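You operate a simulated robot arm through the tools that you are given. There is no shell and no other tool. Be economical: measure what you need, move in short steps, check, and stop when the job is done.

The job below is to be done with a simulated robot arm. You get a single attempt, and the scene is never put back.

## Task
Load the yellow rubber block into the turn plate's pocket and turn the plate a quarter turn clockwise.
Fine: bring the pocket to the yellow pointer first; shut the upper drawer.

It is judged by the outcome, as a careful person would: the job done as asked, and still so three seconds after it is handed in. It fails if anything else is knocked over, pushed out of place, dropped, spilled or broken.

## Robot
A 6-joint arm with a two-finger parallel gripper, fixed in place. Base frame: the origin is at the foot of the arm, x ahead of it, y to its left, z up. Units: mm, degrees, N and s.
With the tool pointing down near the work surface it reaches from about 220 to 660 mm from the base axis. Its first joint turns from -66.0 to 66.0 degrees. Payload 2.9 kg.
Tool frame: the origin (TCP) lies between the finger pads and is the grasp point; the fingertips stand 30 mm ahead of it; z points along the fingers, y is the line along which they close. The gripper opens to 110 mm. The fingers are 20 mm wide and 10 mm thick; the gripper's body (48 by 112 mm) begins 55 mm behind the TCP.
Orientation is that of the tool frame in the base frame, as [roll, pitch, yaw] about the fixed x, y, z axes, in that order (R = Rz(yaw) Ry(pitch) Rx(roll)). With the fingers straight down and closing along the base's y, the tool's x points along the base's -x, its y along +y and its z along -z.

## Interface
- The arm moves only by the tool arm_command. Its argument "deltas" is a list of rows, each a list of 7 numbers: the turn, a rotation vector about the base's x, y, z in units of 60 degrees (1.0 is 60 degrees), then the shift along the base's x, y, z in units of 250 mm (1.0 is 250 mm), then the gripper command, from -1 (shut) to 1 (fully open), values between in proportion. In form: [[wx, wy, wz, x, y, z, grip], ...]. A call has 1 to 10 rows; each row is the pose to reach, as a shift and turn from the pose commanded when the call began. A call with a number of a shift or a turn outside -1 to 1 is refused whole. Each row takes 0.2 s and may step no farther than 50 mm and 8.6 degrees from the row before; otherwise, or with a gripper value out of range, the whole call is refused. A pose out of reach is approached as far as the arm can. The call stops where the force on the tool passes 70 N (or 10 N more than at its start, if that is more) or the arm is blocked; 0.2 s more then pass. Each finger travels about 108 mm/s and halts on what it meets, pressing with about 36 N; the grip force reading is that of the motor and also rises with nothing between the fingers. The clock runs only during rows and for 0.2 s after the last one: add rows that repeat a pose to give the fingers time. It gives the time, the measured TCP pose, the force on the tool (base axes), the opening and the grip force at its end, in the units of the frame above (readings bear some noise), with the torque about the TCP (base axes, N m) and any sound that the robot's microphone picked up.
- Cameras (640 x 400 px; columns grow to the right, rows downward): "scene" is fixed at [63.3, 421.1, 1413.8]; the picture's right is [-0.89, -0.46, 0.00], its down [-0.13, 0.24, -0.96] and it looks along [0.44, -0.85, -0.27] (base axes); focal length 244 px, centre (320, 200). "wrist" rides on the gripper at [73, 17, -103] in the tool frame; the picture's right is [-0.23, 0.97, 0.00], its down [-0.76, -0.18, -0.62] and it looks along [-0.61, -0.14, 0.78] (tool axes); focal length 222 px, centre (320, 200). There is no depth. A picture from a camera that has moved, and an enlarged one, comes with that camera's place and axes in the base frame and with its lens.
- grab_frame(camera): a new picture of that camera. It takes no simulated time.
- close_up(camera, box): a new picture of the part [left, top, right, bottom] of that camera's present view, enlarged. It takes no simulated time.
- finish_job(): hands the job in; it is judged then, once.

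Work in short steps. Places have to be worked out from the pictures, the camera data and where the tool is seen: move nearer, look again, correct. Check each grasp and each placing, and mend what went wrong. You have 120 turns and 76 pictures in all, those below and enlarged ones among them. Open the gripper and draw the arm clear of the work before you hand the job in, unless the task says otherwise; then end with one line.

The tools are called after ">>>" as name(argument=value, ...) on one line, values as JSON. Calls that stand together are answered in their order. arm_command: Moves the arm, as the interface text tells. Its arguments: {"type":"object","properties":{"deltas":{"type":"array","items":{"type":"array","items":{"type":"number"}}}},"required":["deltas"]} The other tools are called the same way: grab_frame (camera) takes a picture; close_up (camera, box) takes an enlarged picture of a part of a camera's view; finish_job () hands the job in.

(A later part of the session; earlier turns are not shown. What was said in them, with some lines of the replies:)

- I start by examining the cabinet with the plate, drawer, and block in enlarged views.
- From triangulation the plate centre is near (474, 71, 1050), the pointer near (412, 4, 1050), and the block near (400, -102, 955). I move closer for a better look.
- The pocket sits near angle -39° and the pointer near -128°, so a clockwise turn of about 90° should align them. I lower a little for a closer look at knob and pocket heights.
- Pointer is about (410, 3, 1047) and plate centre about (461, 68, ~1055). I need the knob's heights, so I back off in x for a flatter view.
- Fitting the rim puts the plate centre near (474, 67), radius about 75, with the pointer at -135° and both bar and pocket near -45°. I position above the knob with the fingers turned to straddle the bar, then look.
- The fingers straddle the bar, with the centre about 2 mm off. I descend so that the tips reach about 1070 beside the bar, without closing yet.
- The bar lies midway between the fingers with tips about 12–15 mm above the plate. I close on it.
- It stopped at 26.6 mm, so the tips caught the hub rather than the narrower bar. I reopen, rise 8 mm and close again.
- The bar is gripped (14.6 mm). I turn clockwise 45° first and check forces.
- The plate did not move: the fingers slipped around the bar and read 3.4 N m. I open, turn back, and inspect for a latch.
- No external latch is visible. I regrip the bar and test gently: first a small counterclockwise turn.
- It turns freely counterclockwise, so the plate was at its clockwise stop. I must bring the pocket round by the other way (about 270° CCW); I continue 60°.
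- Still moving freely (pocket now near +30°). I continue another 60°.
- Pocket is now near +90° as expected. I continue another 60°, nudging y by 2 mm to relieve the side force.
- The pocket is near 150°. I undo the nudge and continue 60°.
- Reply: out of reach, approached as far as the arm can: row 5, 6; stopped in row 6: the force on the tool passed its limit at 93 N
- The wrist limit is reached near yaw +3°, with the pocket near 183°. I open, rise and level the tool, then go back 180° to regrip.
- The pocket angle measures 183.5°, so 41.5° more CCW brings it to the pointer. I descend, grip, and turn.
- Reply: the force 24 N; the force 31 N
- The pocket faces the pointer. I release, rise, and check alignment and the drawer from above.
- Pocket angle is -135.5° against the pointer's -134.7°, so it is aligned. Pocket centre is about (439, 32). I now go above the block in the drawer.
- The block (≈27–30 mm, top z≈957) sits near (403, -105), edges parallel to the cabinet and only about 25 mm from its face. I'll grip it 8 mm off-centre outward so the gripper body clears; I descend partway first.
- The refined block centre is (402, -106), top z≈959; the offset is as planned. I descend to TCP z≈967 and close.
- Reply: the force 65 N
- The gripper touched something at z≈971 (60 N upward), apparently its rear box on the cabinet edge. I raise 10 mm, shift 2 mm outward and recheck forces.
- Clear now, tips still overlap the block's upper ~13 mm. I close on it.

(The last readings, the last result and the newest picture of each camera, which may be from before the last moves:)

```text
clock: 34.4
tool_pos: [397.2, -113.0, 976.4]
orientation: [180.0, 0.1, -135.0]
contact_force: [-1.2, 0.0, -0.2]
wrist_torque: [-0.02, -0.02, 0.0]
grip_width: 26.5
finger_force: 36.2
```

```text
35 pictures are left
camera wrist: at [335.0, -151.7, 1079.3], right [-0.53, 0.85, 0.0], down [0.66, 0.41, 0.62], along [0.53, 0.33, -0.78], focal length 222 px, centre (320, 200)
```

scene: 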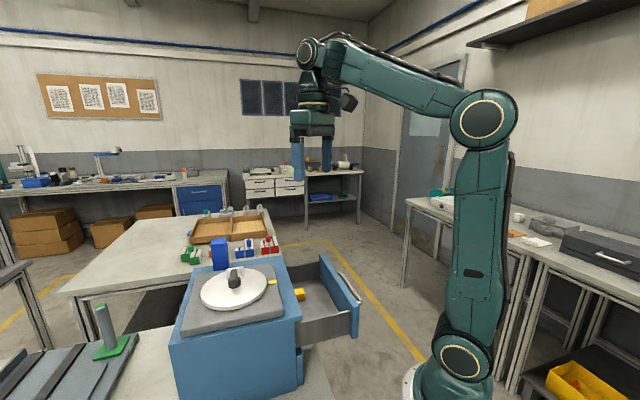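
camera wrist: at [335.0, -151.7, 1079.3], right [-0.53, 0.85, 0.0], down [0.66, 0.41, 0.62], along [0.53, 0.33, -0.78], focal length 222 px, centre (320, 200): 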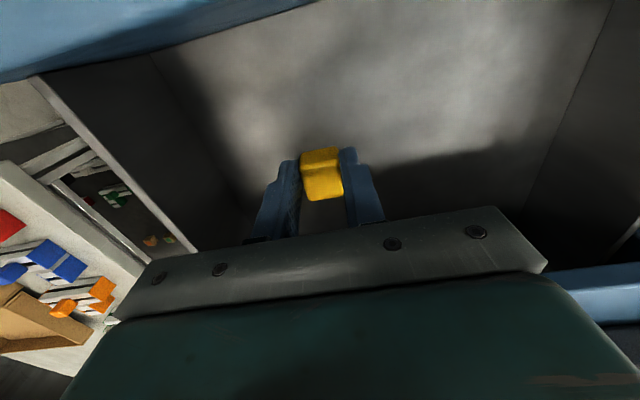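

The block is held (26.5 mm). I lift it out, moving slightly outward to stay clear of the cabinet, and check.

>>> arm_command(deltas=[[0, 0, 0, -0.02, -0.02, 0.06, -1], [0, 0, 0, -0.04, -0.04, 0.2, -1], [0, 0, 0, -0.04, -0.04, 0.38, -1], [0, 0, 0, -0.04, -0.04, 0.56, -1], [0, 0, 0, -0.04, -0.04, 0.72, -1]])

>>> grab_frame(camera="wrist")

>>> close_up(camera="scene", box=[200, 180, 360, 300])

```text
clock: 35.6
tool_pos: [389.3, -121.8, 1157.9]
orientation: [179.9, 0.1, -135.0]
contact_force: [0.1, -0.2, 0.2]
wrist_torque: [0.02, 0.01, -0.04]
grip_width: 26.7
finger_force: 36.1
```

```text
34 pictures are left
camera wrist: at [326.0, -160.8, 1260.6], right [-0.53, 0.85, 0.0], down [0.66, 0.41, 0.62], along [0.53, 0.33, -0.78], focal length 222 px, centre (320, 200)
```

wrist: 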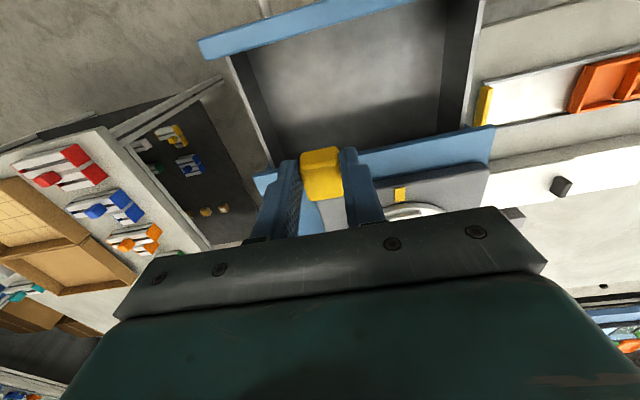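

```text
3.33 times, centred on (280, 240) of scene
camera zoom: at [63.3, 421.1, 1413.8], right [-0.89, -0.46, 0.0], down [-0.13, 0.24, -0.96], along [0.44, -0.85, -0.27], focal length 815 px, centre (453, 67)
```

zoom: 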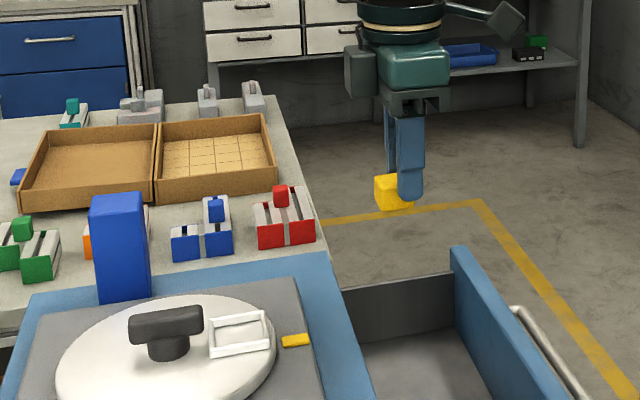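

Firmly held and drawer is otherwise empty. I carry it above the pocket (TCP ≈ (433.6, 26), allowing for the 8 mm grip offset) and look.

>>> arm_command(deltas=[[0, 0, 0, 0.044, 0.148, 0, -1], [0, 0, 0, 0.088, 0.296, 0, -1], [0, 0, 0, 0.132, 0.444, 0, -1], [0, 0, 0, 0.177, 0.591, 0, -1], [0, 0, 0, 0.177, 0.591, -0.06, -1]])

>>> close_up(camera="wrist", box=[220, 60, 420, 220])

>>> close_up(camera="scene", box=[210, 225, 310, 300])

```text
clock: 36.8
tool_pos: [429.7, 26.6, 1142.5]
orientation: [180.0, 0.2, -135.1]
contact_force: [-0.2, -1.0, -0.4]
wrist_torque: [0.01, 0.0, 0.0]
grip_width: 26.7
finger_force: 35.7
```

```text
2.50 times, centred on (320, 140) of wrist
camera zoom: at [367.7, -12.9, 1244.8], right [-0.53, 0.85, 0.0], down [0.66, 0.41, 0.62], along [0.53, 0.33, -0.78], focal length 555 px, centre (320, 350)
```

zoom: 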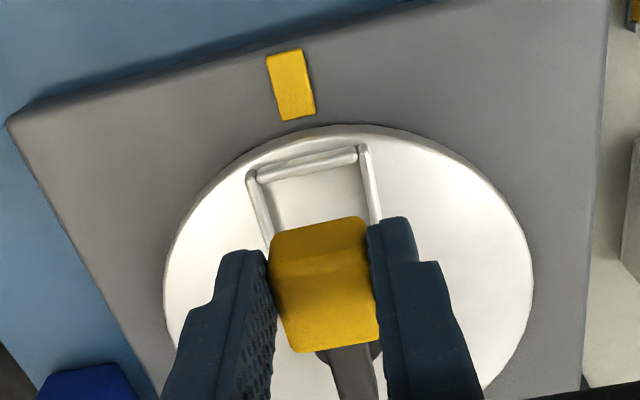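

```text
5.33 times, centred on (260, 262) of scene
camera zoom: at [63.3, 421.1, 1413.8], right [-0.89, -0.46, 0.0], down [-0.13, 0.24, -0.96], along [0.44, -0.85, -0.27], focal length 1304 px, centre (640, -133)
```

zoom: 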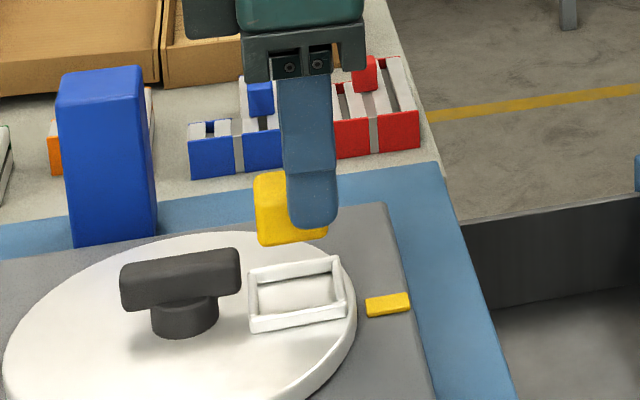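

The pocket's centreline checks out. I lower to TCP z≈1116 (block bottom about 10 mm above the plate) and recheck before inserting.

>>> arm_command(deltas=[[0, 0, 0, -0.003, -0.002, -0.06, -1], [0, 0, 0, -0.003, -0.002, -0.1, -1], [0, 0, 0, -0.003, -0.002, -0.1, -1]])

>>> close_up(camera="wrist", box=[220, 60, 420, 220])

>>> close_up(camera="scene", box=[220, 245, 300, 295])

```text
clock: 37.6
tool_pos: [430.2, 24.1, 1116.4]
orientation: [-179.9, 0.2, -135.0]
contact_force: [0.1, 0.7, -0.3]
wrist_torque: [0.04, 0.0, 0.01]
grip_width: 26.4
finger_force: 35.6
```

```text
2.50 times, centred on (320, 140) of wrist
camera zoom: at [367.8, -14.3, 1218.5], right [-0.53, 0.85, 0.0], down [0.66, 0.41, 0.62], along [0.53, 0.33, -0.78], focal length 555 px, centre (320, 350)
```

zoom: 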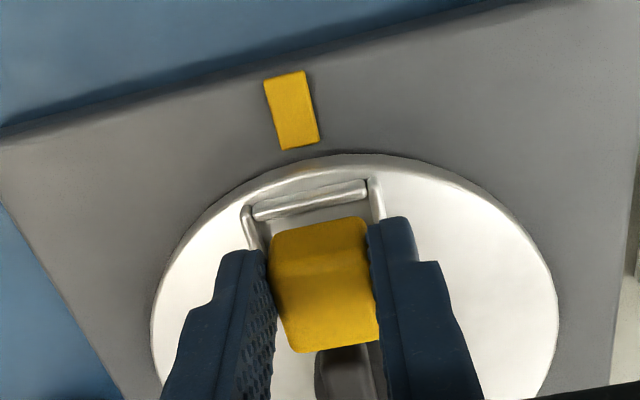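

```text
8.00 times, centred on (260, 270) of scene
camera zoom: at [63.3, 421.1, 1413.8], right [-0.89, -0.46, 0.0], down [-0.13, 0.24, -0.96], along [0.44, -0.85, -0.27], focal length 1956 px, centre (800, -360)
```

zoom: 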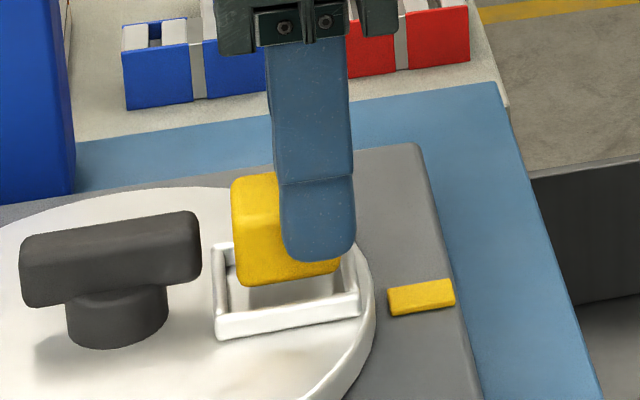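

The block is within about 1 mm of the pocket's centre laterally and needs about 1.4 mm outward. I correct and lower 10 mm, watching force.

>>> arm_command(deltas=[[0, 0, 0, -0.002, -0.006, 0, -1], [0, 0, 0, -0.002, -0.006, -0.02, -1], [0, 0, 0, -0.002, -0.006, -0.04, -1], [0, 0, 0, -0.002, -0.006, -0.04, -1]])

>>> close_up(camera="scene", box=[220, 245, 300, 295])

```text
clock: 38.6
tool_pos: [428.8, 23.2, 1110.9]
orientation: [-179.6, 0.6, -134.9]
contact_force: [-10.1, 1.5, 50.9]
wrist_torque: [-0.11, 0.62, -0.06]
grip_width: 26.5
finger_force: 36.2
```

```text
8.00 times, centred on (260, 270) of scene
camera zoom: at [62.3, 421.1, 1413.8], right [-0.89, -0.46, 0.0], down [-0.13, 0.24, -0.96], along [0.44, -0.85, -0.27], focal length 1956 px, centre (800, -360)
```

zoom: 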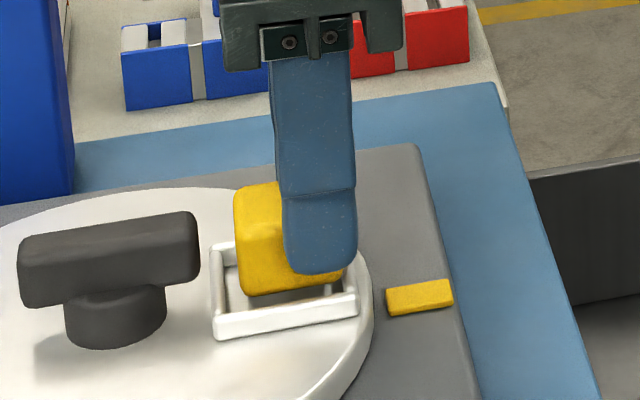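

It met resistance (51 N) about 5 mm down, so the block is probably on a rod. I back up 6 mm and look.

>>> arm_command(deltas=[[0, 0, 0, 0, 0, 0.04, -1], [0, 0, 0, 0, 0, 0.04, -1]])

>>> close_up(camera="wrist", box=[260, 100, 380, 200])

>>> close_up(camera="scene", box=[235, 255, 285, 290])

```text
clock: 39.2
tool_pos: [428.9, 23.2, 1114.6]
orientation: [179.9, 0.0, -135.0]
contact_force: [0.2, 0.5, -0.1]
wrist_torque: [-0.03, 0.0, 0.0]
grip_width: 26.4
finger_force: 35.3
```

```text
4.00 times, centred on (320, 150) of wrist
camera zoom: at [367.4, -16.3, 1218.1], right [-0.53, 0.85, 0.0], down [0.67, 0.41, 0.62], along [0.53, 0.33, -0.78], focal length 888 px, centre (320, 400)
```

zoom: 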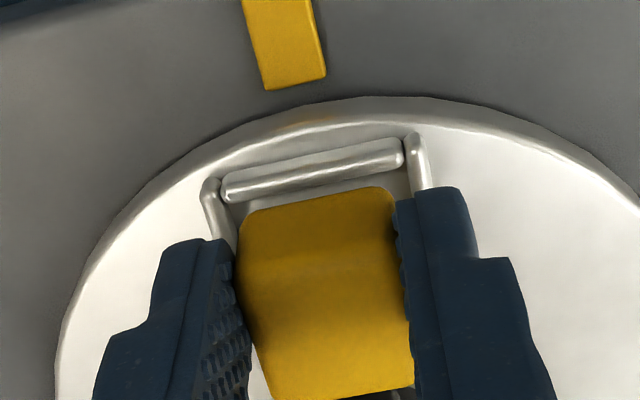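

```text
11.43 times, centred on (260, 272) of scene
camera zoom: at [63.3, 421.1, 1413.8], right [-0.89, -0.46, 0.0], down [-0.13, 0.24, -0.96], along [0.44, -0.85, -0.27], focal length 2794 px, centre (1006, -629)
```

zoom: 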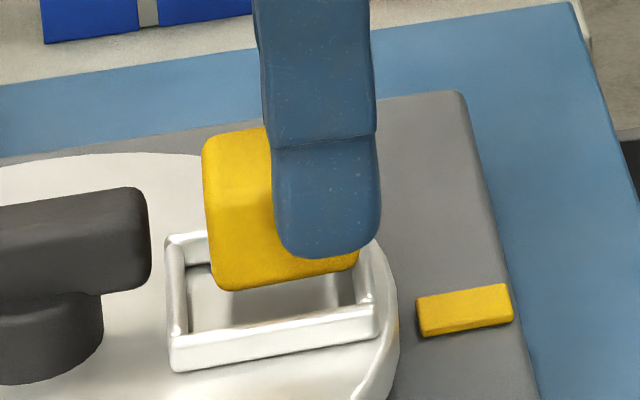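

Torque places the contact at the outward edge of the block, and the scene view also shows it overlapping the outer rod. I shift it about 4.5 mm inward and recheck before lowering.

>>> arm_command(deltas=[[0, 0, 0, 0.011, 0.015, 0, -1], [0, 0, 0, 0.011, 0.015, -0.006, -1]])

>>> close_up(camera="wrist", box=[260, 100, 380, 200])

>>> close_up(camera="scene", box=[235, 255, 285, 290])

```text
clock: 39.8
tool_pos: [433.0, 27.5, 1114.9]
orientation: [180.0, 0.0, -135.0]
contact_force: [0.1, 0.5, 0.1]
wrist_torque: [-0.04, -0.03, 0.0]
grip_width: 26.7
finger_force: 35.3
```

```text
4.00 times, centred on (320, 150) of wrist
camera zoom: at [370.8, -12.0, 1218.0], right [-0.53, 0.85, 0.0], down [0.66, 0.41, 0.62], along [0.53, 0.33, -0.78], focal length 888 px, centre (320, 400)
```

zoom: 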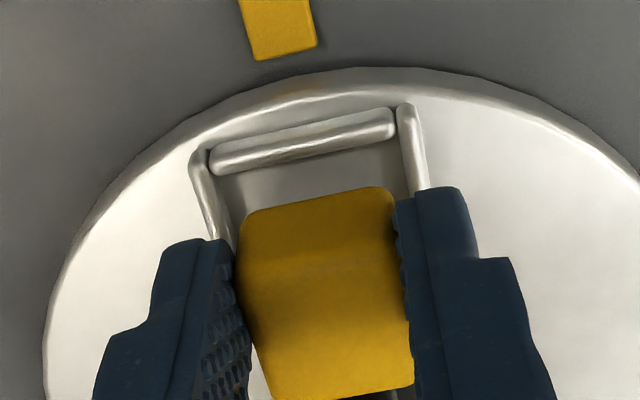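

```text
11.43 times, centred on (260, 272) of scene
camera zoom: at [63.3, 421.1, 1413.8], right [-0.89, -0.46, 0.0], down [-0.13, 0.24, -0.96], along [0.44, -0.85, -0.27], focal length 2794 px, centre (1006, -629)
```

zoom: 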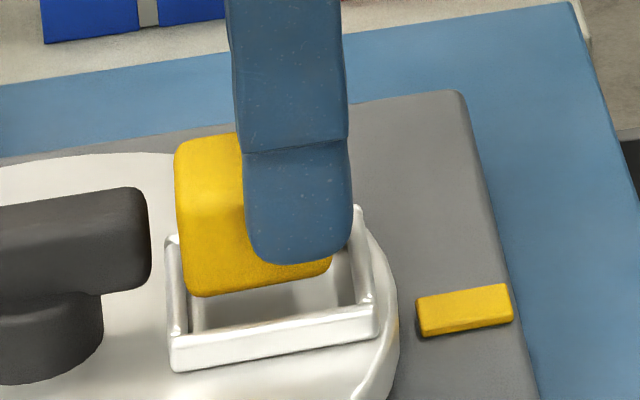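

Now gaps look even on all sides. I lower gradually.

>>> arm_command(deltas=[[0, 0, 0, -0.002, -0.002, -0.012, -1], [0, 0, 0, -0.002, -0.002, -0.024, -1], [0, 0, 0, -0.002, -0.002, -0.036, -1]])

>>> close_up(camera="scene", box=[235, 255, 285, 290])

```text
clock: 40.6
tool_pos: [432.5, 26.0, 1106.2]
orientation: [179.9, 0.0, -135.0]
contact_force: [0.2, -0.1, -1.2]
wrist_torque: [-0.02, -0.03, -0.01]
grip_width: 26.7
finger_force: 36.7
```

```text
11.43 times, centred on (260, 272) of scene
camera zoom: at [63.3, 421.1, 1413.8], right [-0.89, -0.46, 0.0], down [-0.13, 0.24, -0.96], along [0.44, -0.85, -0.27], focal length 2794 px, centre (1006, -629)
```

zoom: 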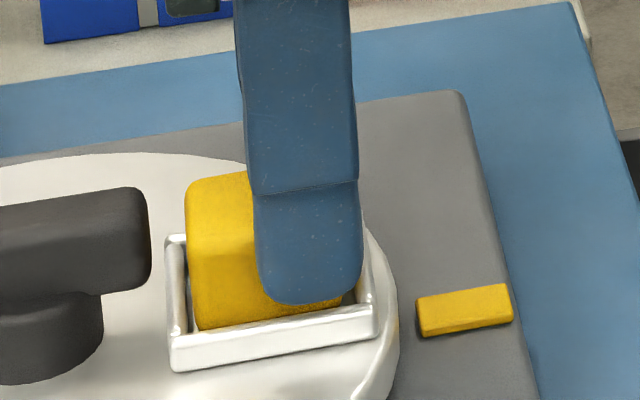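

The block has entered the frame without contact. I lower a few more millimetres until it rests.

>>> arm_command(deltas=[[0, 0, 0, 0, 0, -0.008, -1], [0, 0, 0, 0, 0, -0.016, -1]])

>>> close_up(camera="scene", box=[235, 255, 285, 290])

```text
clock: 41.2
tool_pos: [432.5, 25.4, 1104.4]
orientation: [-179.8, 0.2, -135.1]
contact_force: [-3.3, -2.0, 14.9]
wrist_torque: [0.19, -0.12, 0.01]
grip_width: 26.5
finger_force: 36.1
```

```text
11.43 times, centred on (260, 272) of scene
camera zoom: at [63.0, 421.0, 1413.8], right [-0.89, -0.46, 0.0], down [-0.13, 0.24, -0.96], along [0.44, -0.85, -0.27], focal length 2794 px, centre (1006, -629)
```

zoom: 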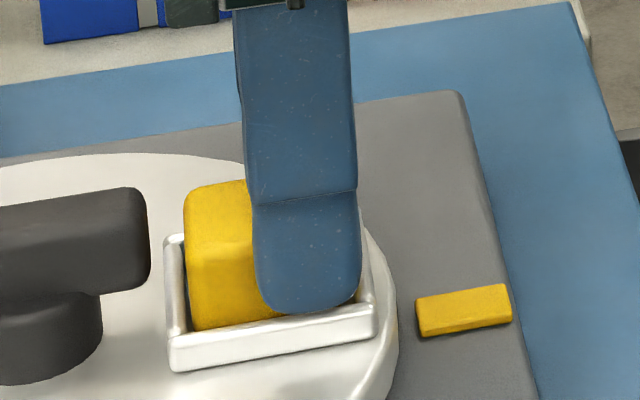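

15 N centred under the block: it rests on the pocket floor. I release and lift away.

>>> arm_command(deltas=[[0, 0, 0, 0, 0, 0.004, -0.3], [0, 0, 0, 0, 0, 0.004, 0.0], [0, 0, 0, 0, 0, 0.08, 0.0], [0, 0, 0, 0, 0, 0.2, 0.0], [0, 0, 0, 0, 0, 0.34, 0.0]])

>>> close_up(camera="wrist", box=[240, 40, 400, 180])

>>> close_up(camera="scene", box=[220, 245, 300, 295])

```text
clock: 42.4
tool_pos: [433.9, 26.0, 1187.7]
orientation: [180.0, 0.2, -135.1]
contact_force: [-0.4, 0.4, -0.5]
wrist_torque: [-0.02, 0.02, -0.01]
grip_width: 55.0
finger_force: 0.2
```

```text
2.86 times, centred on (320, 110) of wrist
camera zoom: at [371.2, -13.4, 1290.0], right [-0.53, 0.85, 0.0], down [0.66, 0.41, 0.62], along [0.53, 0.33, -0.78], focal length 635 px, centre (320, 457)
```

zoom: 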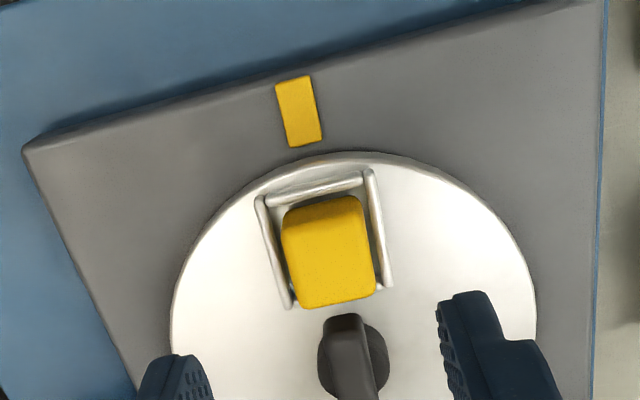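

```text
8.00 times, centred on (260, 270) of scene
camera zoom: at [63.3, 421.1, 1413.8], right [-0.89, -0.46, 0.0], down [-0.13, 0.24, -0.96], along [0.44, -0.85, -0.27], focal length 1956 px, centre (800, -360)
```

zoom: 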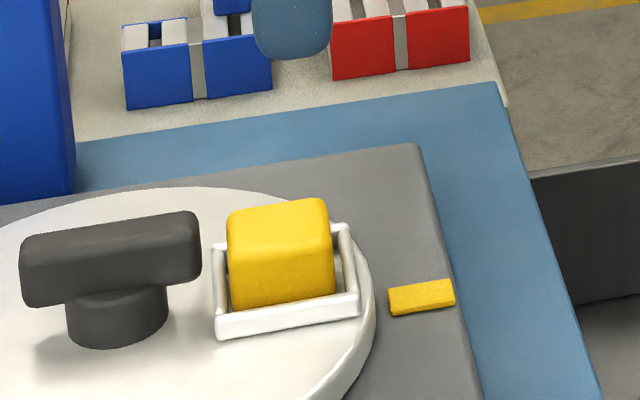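

The block is seated in the pocket. I return above the knob, then descend and grip the bar.

>>> arm_command(deltas=[[0, 0, 0, 0.08, 0.077, 0, 0.0], [0, 0, 0, 0.156, 0.154, 0, 0.0], [0, 0, 0, 0.156, 0.154, -0.1, 0.0], [0, 0, 0, 0.156, 0.154, -0.2, 0.0], [0, 0, 0, 0.156, 0.154, -0.317, 0.0], [0, 0, 0, 0.156, 0.154, -0.317, -1], [0, 0, 0, 0.156, 0.154, -0.317, -1], [0, 0, 0, 0.156, 0.154, -0.317, -1]])

>>> close_up(camera="scene", box=[160, 215, 320, 315])

```text
clock: 44.2
tool_pos: [471.0, 64.2, 1108.0]
orientation: [-179.9, 0.2, -135.2]
contact_force: [5.8, -5.4, -6.2]
wrist_torque: [0.81, -1.13, -0.01]
grip_width: 14.8
finger_force: 45.2
```

```text
4.00 times, centred on (240, 265) of scene
camera zoom: at [63.6, 420.9, 1413.8], right [-0.89, -0.46, 0.0], down [-0.13, 0.24, -0.96], along [0.44, -0.85, -0.27], focal length 978 px, centre (640, -60)
```

zoom: 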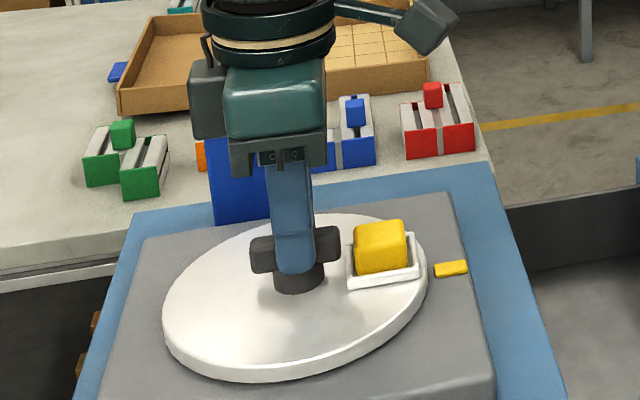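

Gripped. I turn clockwise 90° in two stages at a gentle pace.

>>> arm_command(deltas=[[0, 0, -0.1, 0.004, 0.002, 0, -1], [0, 0, -0.2, 0.004, 0.002, 0, -1], [0, 0, -0.3, 0.004, 0.002, 0, -1], [0, 0, -0.4, 0.004, 0.002, 0, -1], [0, 0, -0.5, 0.004, 0.002, 0, -1], [0, 0, -0.6, 0.004, 0.002, 0, -1], [0, 0, -0.7, 0.004, 0.002, 0, -1], [0, 0, -0.75, 0.004, 0.002, 0, -1]])

>>> arm_command(deltas=[[0, 0, -0.1, 0, 0, 0, -1], [0, 0, -0.2, 0, 0, 0, -1], [0, 0, -0.3, 0, 0, 0, -1], [0, 0, -0.4, 0, 0, 0, -1], [0, 0, -0.5, 0, 0, 0, -1], [0, 0, -0.6, 0, 0, 0, -1], [0, 0, -0.7, 0, 0, 0, -1], [0, 0, -0.75, 0, 0, 0, -1], [0, 0, -0.75, 0, 0, 0, -1]])

>>> close_up(camera="scene", box=[160, 215, 320, 315])

```text
clock: 46.0
tool_pos: [471.7, 65.7, 1108.2]
orientation: [-179.9, -0.1, 179.8]
contact_force: [-4.5, -18.2, 1.7]
wrist_torque: [-0.42, 1.48, 0.0]
grip_width: 14.9
finger_force: 45.0
```

```text
clock: 48.0
tool_pos: [472.6, 65.5, 1108.0]
orientation: [179.9, 0.1, 134.9]
contact_force: [-9.2, -4.6, -1.7]
wrist_torque: [-0.01, 0.27, -0.02]
grip_width: 14.8
finger_force: 44.8
```

```text
4.00 times, centred on (240, 265) of scene
camera zoom: at [63.0, 420.9, 1413.8], right [-0.89, -0.46, 0.0], down [-0.13, 0.24, -0.96], along [0.44, -0.85, -0.27], focal length 978 px, centre (640, -60)
```

zoom: 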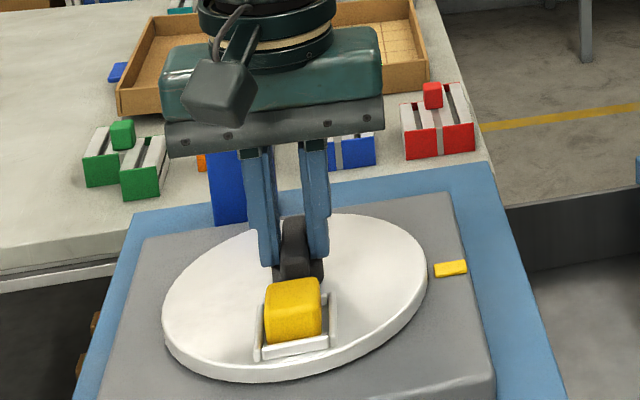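

The plate has turned a clean 90° with the block in it. I release, rise, turn the tool back and check from above.

>>> arm_command(deltas=[[0, 0, 0, 0, 0, 0, 0.0], [0, 0, 0, 0, 0, 0, 0.0], [0, 0, 0, 0, 0, 0.12, 0.0], [0, 0, 0, 0, 0, 0.26, 0.0], [0, 0, 0, 0, 0, 0.4, 0.0]])

>>> close_up(camera="wrist", box=[180, 0, 460, 200])

>>> arm_command(deltas=[[0, 0, 0.12, -0.09, -0.09, 0, 0.0], [0, 0, 0.24, -0.18, -0.18, 0, 0.0], [0, 0, 0.36, -0.27, -0.27, 0, -0.5], [0, 0, 0.48, -0.36, -0.36, 0, -1], [0, 0, 0.6, -0.45, -0.45, 0, -1], [0, 0, 0.72, -0.54, -0.54, 0, -1], [0, 0, 0.84, -0.63, -0.63, 0, -1], [0, 0, 0.96, -0.72, -0.72, 0, -1], [0, 0, 1.0, -0.8, -0.8, 0, -1]])

>>> grab_frame(camera="wrist")

```text
clock: 49.2
tool_pos: [472.3, 64.3, 1208.9]
orientation: [-180.0, 0.2, 134.8]
contact_force: [-0.5, 0.6, -0.3]
wrist_torque: [0.0, -0.02, -0.01]
grip_width: 55.2
finger_force: 0.0
```

```text
2.00 times, centred on (320, 100) of wrist
camera zoom: at [434.0, 128.8, 1311.6], right [0.85, 0.53, 0.0], down [0.41, -0.66, 0.62], along [0.33, -0.53, -0.78], focal length 444 px, centre (320, 400)
```

zoom: 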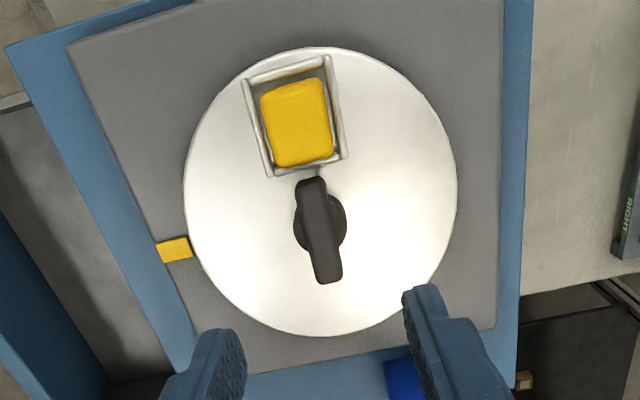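

```text
clock: 51.2
tool_pos: [271.3, -135.5, 1210.2]
orientation: [180.0, 0.1, -165.0]
contact_force: [0.0, -0.5, 0.1]
wrist_torque: [0.0, 0.02, 0.01]
grip_width: 0.0
finger_force: 36.1
```

```text
16 pictures are left
camera wrist: at [198.1, -137.6, 1312.2], right [-0.03, 1.0, 0.0], down [0.78, 0.03, 0.62], along [0.62, 0.02, -0.78], focal length 222 px, centre (320, 200)
```

wrist: 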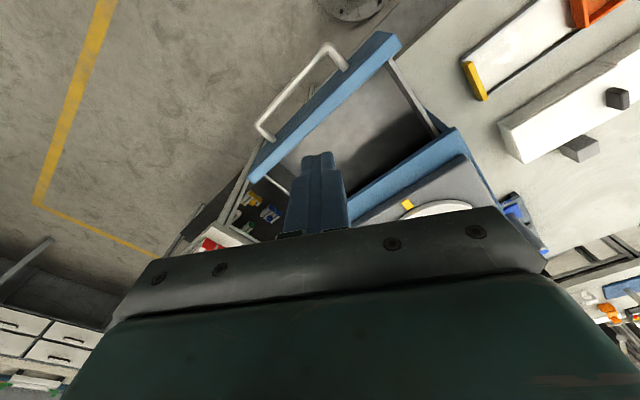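

The plate view shows the pocket at a quarter turn with the block seated. The drawer panel's outer face is near x+y≈129, top z≈1018, centre at y−x≈−445, handle bar near z≈965. I descend with closed fingers outside the panel, above the handle.

>>> arm_command(deltas=[[0, 0, 0.125, -0.016, -0.055, 0, -1], [0, 0, 0.25, -0.032, -0.11, 0, -1], [0, 0, 0.375, -0.048, -0.165, 0, -1], [0, 0, 0.5, -0.065, -0.218, 0, -1], [0, 0, 0.5, -0.065, -0.218, -0.18, -1], [0, 0, 0.5, -0.065, -0.218, -0.36, -1], [0, 0, 0.5, -0.065, -0.218, -0.5, -1], [0, 0, 0.5, -0.065, -0.218, -0.62, -1]])

>>> grab_frame(camera="wrist")

>>> close_up(camera="scene", box=[240, 220, 400, 340])

```text
clock: 53.0
tool_pos: [256.9, -188.4, 1052.4]
orientation: [-179.9, 0.1, -134.9]
contact_force: [-0.7, 0.1, -0.9]
wrist_torque: [0.03, -0.04, 0.04]
grip_width: 0.1
finger_force: 36.5
```

```text
15 pictures are left
camera wrist: at [194.5, -227.1, 1155.2], right [-0.53, 0.85, 0.0], down [0.66, 0.41, 0.62], along [0.53, 0.33, -0.78], focal length 222 px, centre (320, 200)
```

wrist: 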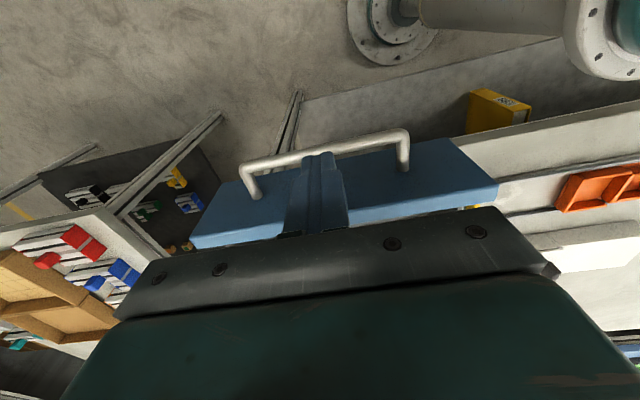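

```text
3.33 times, centred on (320, 280) of scene
camera zoom: at [63.3, 421.1, 1413.8], right [-0.89, -0.46, 0.0], down [-0.13, 0.24, -0.96], along [0.44, -0.85, -0.27], focal length 815 px, centre (320, -67)
```

zoom: 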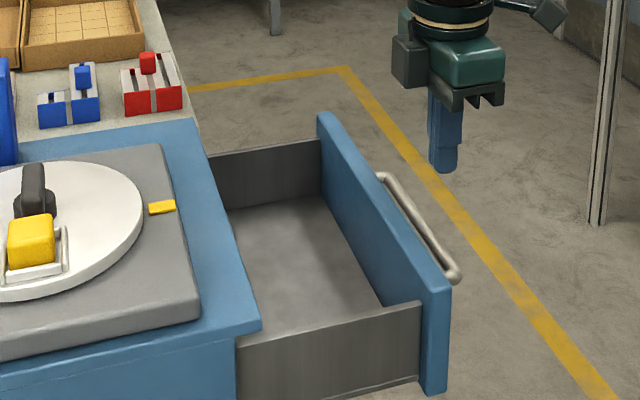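

The finger is centred above the handle. I lower to overlap the panel's top ~22 mm and push inward at moderate speed.

>>> arm_command(deltas=[[0, 0, 0, 0, 0, -0.105, -1], [0, 0, 0, 0.042, 0.042, -0.105, -1], [0, 0, 0, 0.084, 0.084, -0.105, -1], [0, 0, 0, 0.126, 0.126, -0.105, -1], [0, 0, 0, 0.168, 0.168, -0.105, -1], [0, 0, 0, 0.21, 0.21, -0.105, -1], [0, 0, 0, 0.252, 0.252, -0.105, -1], [0, 0, 0, 0.294, 0.294, -0.105, -1]])

>>> close_up(camera="scene", box=[240, 220, 400, 340])

```text
clock: 54.8
tool_pos: [329.0, -115.8, 1025.5]
orientation: [-180.0, 0.1, -135.1]
contact_force: [-0.3, -1.2, -0.1]
wrist_torque: [-0.04, 0.06, 0.01]
grip_width: 0.1
finger_force: 35.7
```

```text
3.33 times, centred on (320, 280) of scene
camera zoom: at [63.3, 421.0, 1413.8], right [-0.89, -0.46, 0.0], down [-0.13, 0.24, -0.96], along [0.44, -0.85, -0.27], focal length 815 px, centre (320, -67)
```

zoom: 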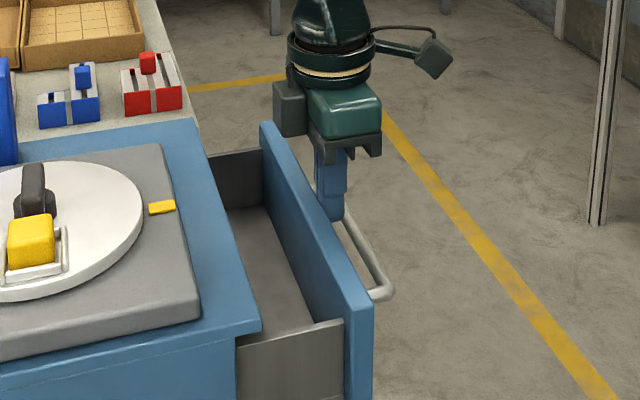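

The drawer is gliding shut. I continue more slowly.

>>> arm_command(deltas=[[0, 0, 0, 0.03, 0.03, 0, -1], [0, 0, 0, 0.06, 0.06, 0, -1], [0, 0, 0, 0.09, 0.09, 0, -1], [0, 0, 0, 0.115, 0.115, 0, -1], [0, 0, 0, 0.135, 0.135, 0, -1], [0, 0, 0, 0.15, 0.15, 0, -1], [0, 0, 0, 0.165, 0.165, 0, -1], [0, 0, 0, 0.18, 0.18, 0, -1]])

>>> close_up(camera="scene", box=[240, 220, 400, 340])

```text
clock: 56.6
tool_pos: [374.7, -69.7, 1025.8]
orientation: [180.0, 0.2, -135.0]
contact_force: [-0.1, -1.7, 0.7]
wrist_torque: [-0.02, -0.02, -0.01]
grip_width: 0.0
finger_force: 35.9
```

```text
3.33 times, centred on (320, 280) of scene
camera zoom: at [63.3, 421.0, 1413.8], right [-0.89, -0.46, 0.0], down [-0.13, 0.24, -0.96], along [0.44, -0.85, -0.27], focal length 815 px, centre (320, -67)
```

zoom: 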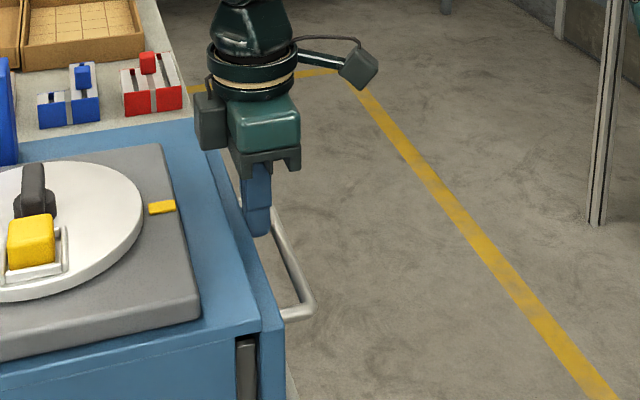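

About 10–15 mm gap remains. I push on in small steps until it meets the stop.

>>> arm_command(deltas=[[0, 0, 0, 0.01, 0.01, 0, -1], [0, 0, 0, 0.02, 0.02, 0, -1], [0, 0, 0, 0.03, 0.03, 0, -1], [0, 0, 0, 0.04, 0.04, 0, -1], [0, 0, 0, 0.05, 0.05, 0, -1], [0, 0, 0, 0.06, 0.06, 0, -1], [0, 0, 0, 0.07, 0.07, 0, -1]])

>>> close_up(camera="scene", box=[240, 250, 340, 340])

```text
clock: 58.2
tool_pos: [385.0, -59.0, 1025.5]
orientation: [179.7, -0.7, -136.1]
contact_force: [-47.7, -47.0, 13.2]
wrist_torque: [0.36, -0.22, 0.66]
grip_width: 0.0
finger_force: 36.0
```

```text
4.44 times, centred on (290, 295) of scene
camera zoom: at [61.7, 419.6, 1414.3], right [-0.89, -0.46, 0.0], down [-0.12, 0.24, -0.96], along [0.44, -0.85, -0.27], focal length 1087 px, centre (453, -222)
```

zoom: 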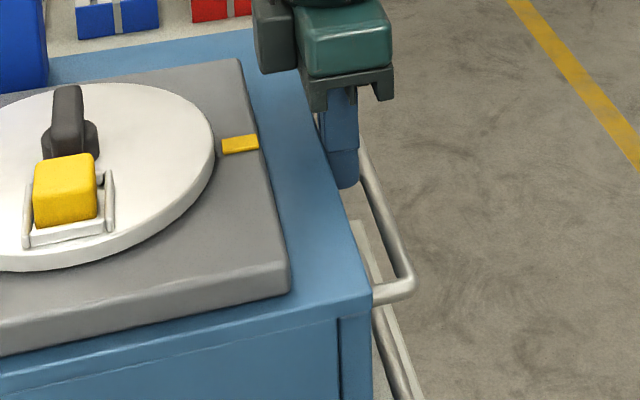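

The drawer met its stop at about 67 N with the panel flush. I back off outward and rise clear.

>>> arm_command(deltas=[[0, 0, 0, -0.05, -0.05, 0, -1], [0, 0, 0, -0.12, -0.12, 0, -1], [0, 0, 0, -0.2, -0.2, 0.1, -0.5], [0, 0, 0, -0.2, -0.2, 0.28, 0], [0, 0, 0, -0.2, -0.2, 0.46, 0.5], [0, 0, 0, -0.2, -0.2, 0.64, 0.5], [0, 0, 0, -0.2, -0.2, 0.8, 0.5], [0, 0, 0, -0.2, -0.2, 0.8, 0.5]])

>>> grab_frame(camera="scene")

>>> close_up(camera="scene", box=[170, 240, 330, 360])

>>> grab_frame(camera="wrist")

```text
clock: 60.0
tool_pos: [341.2, -102.6, 1227.8]
orientation: [179.9, 0.2, -135.1]
contact_force: [-1.1, 0.4, 0.6]
wrist_torque: [-0.01, 0.01, -0.02]
grip_width: 82.5
finger_force: 0.0
```

```text
10 pictures are left
```

scene: 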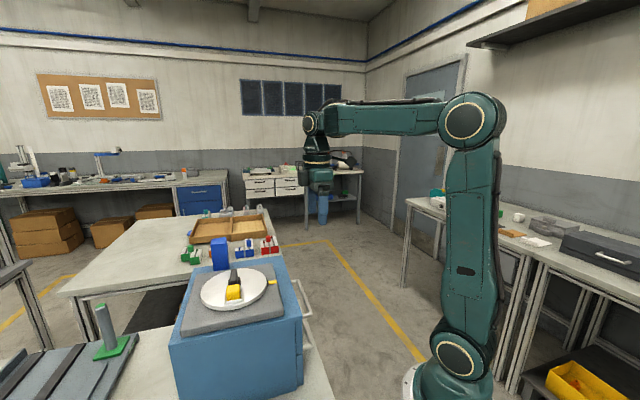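

```text
3.33 times, centred on (250, 300) of scene
camera zoom: at [63.3, 421.1, 1413.8], right [-0.89, -0.46, 0.0], down [-0.13, 0.24, -0.96], along [0.44, -0.85, -0.27], focal length 815 px, centre (553, -133)
```

zoom: 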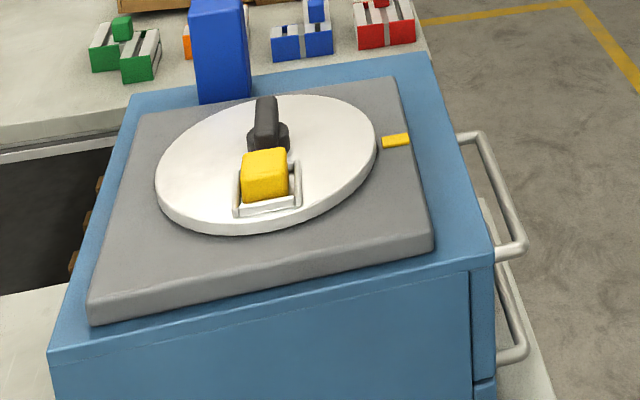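

```text
8 pictures are left
camera wrist: at [278.5, -141.2, 1330.1], right [-0.53, 0.85, 0.0], down [0.66, 0.41, 0.62], along [0.53, 0.33, -0.78], focal length 222 px, centre (320, 200)
```

wrist: 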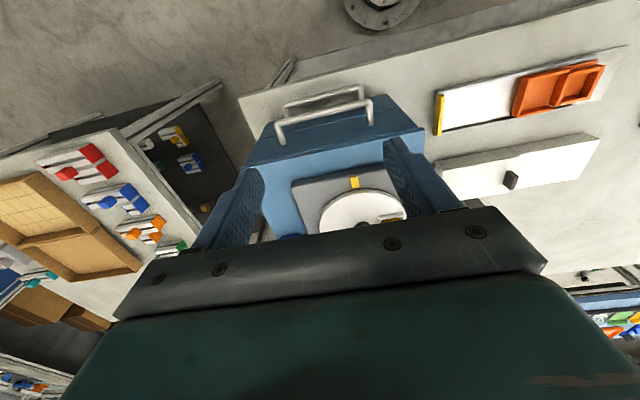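

The drawer is shut flush with the lower one, the block sits in the pocket a quarter turn clockwise from the pointer, and nothing else has been disturbed. The arm is clear with the gripper open, so I hand in.

>>> finish_job()

```text
The job is handed in.
```

I brought the pocket to the yellow pointer, put the yellow block in it, turned the plate a quarter turn clockwise and shut the upper drawer; the last pictures show it all in place and nothing else moved.
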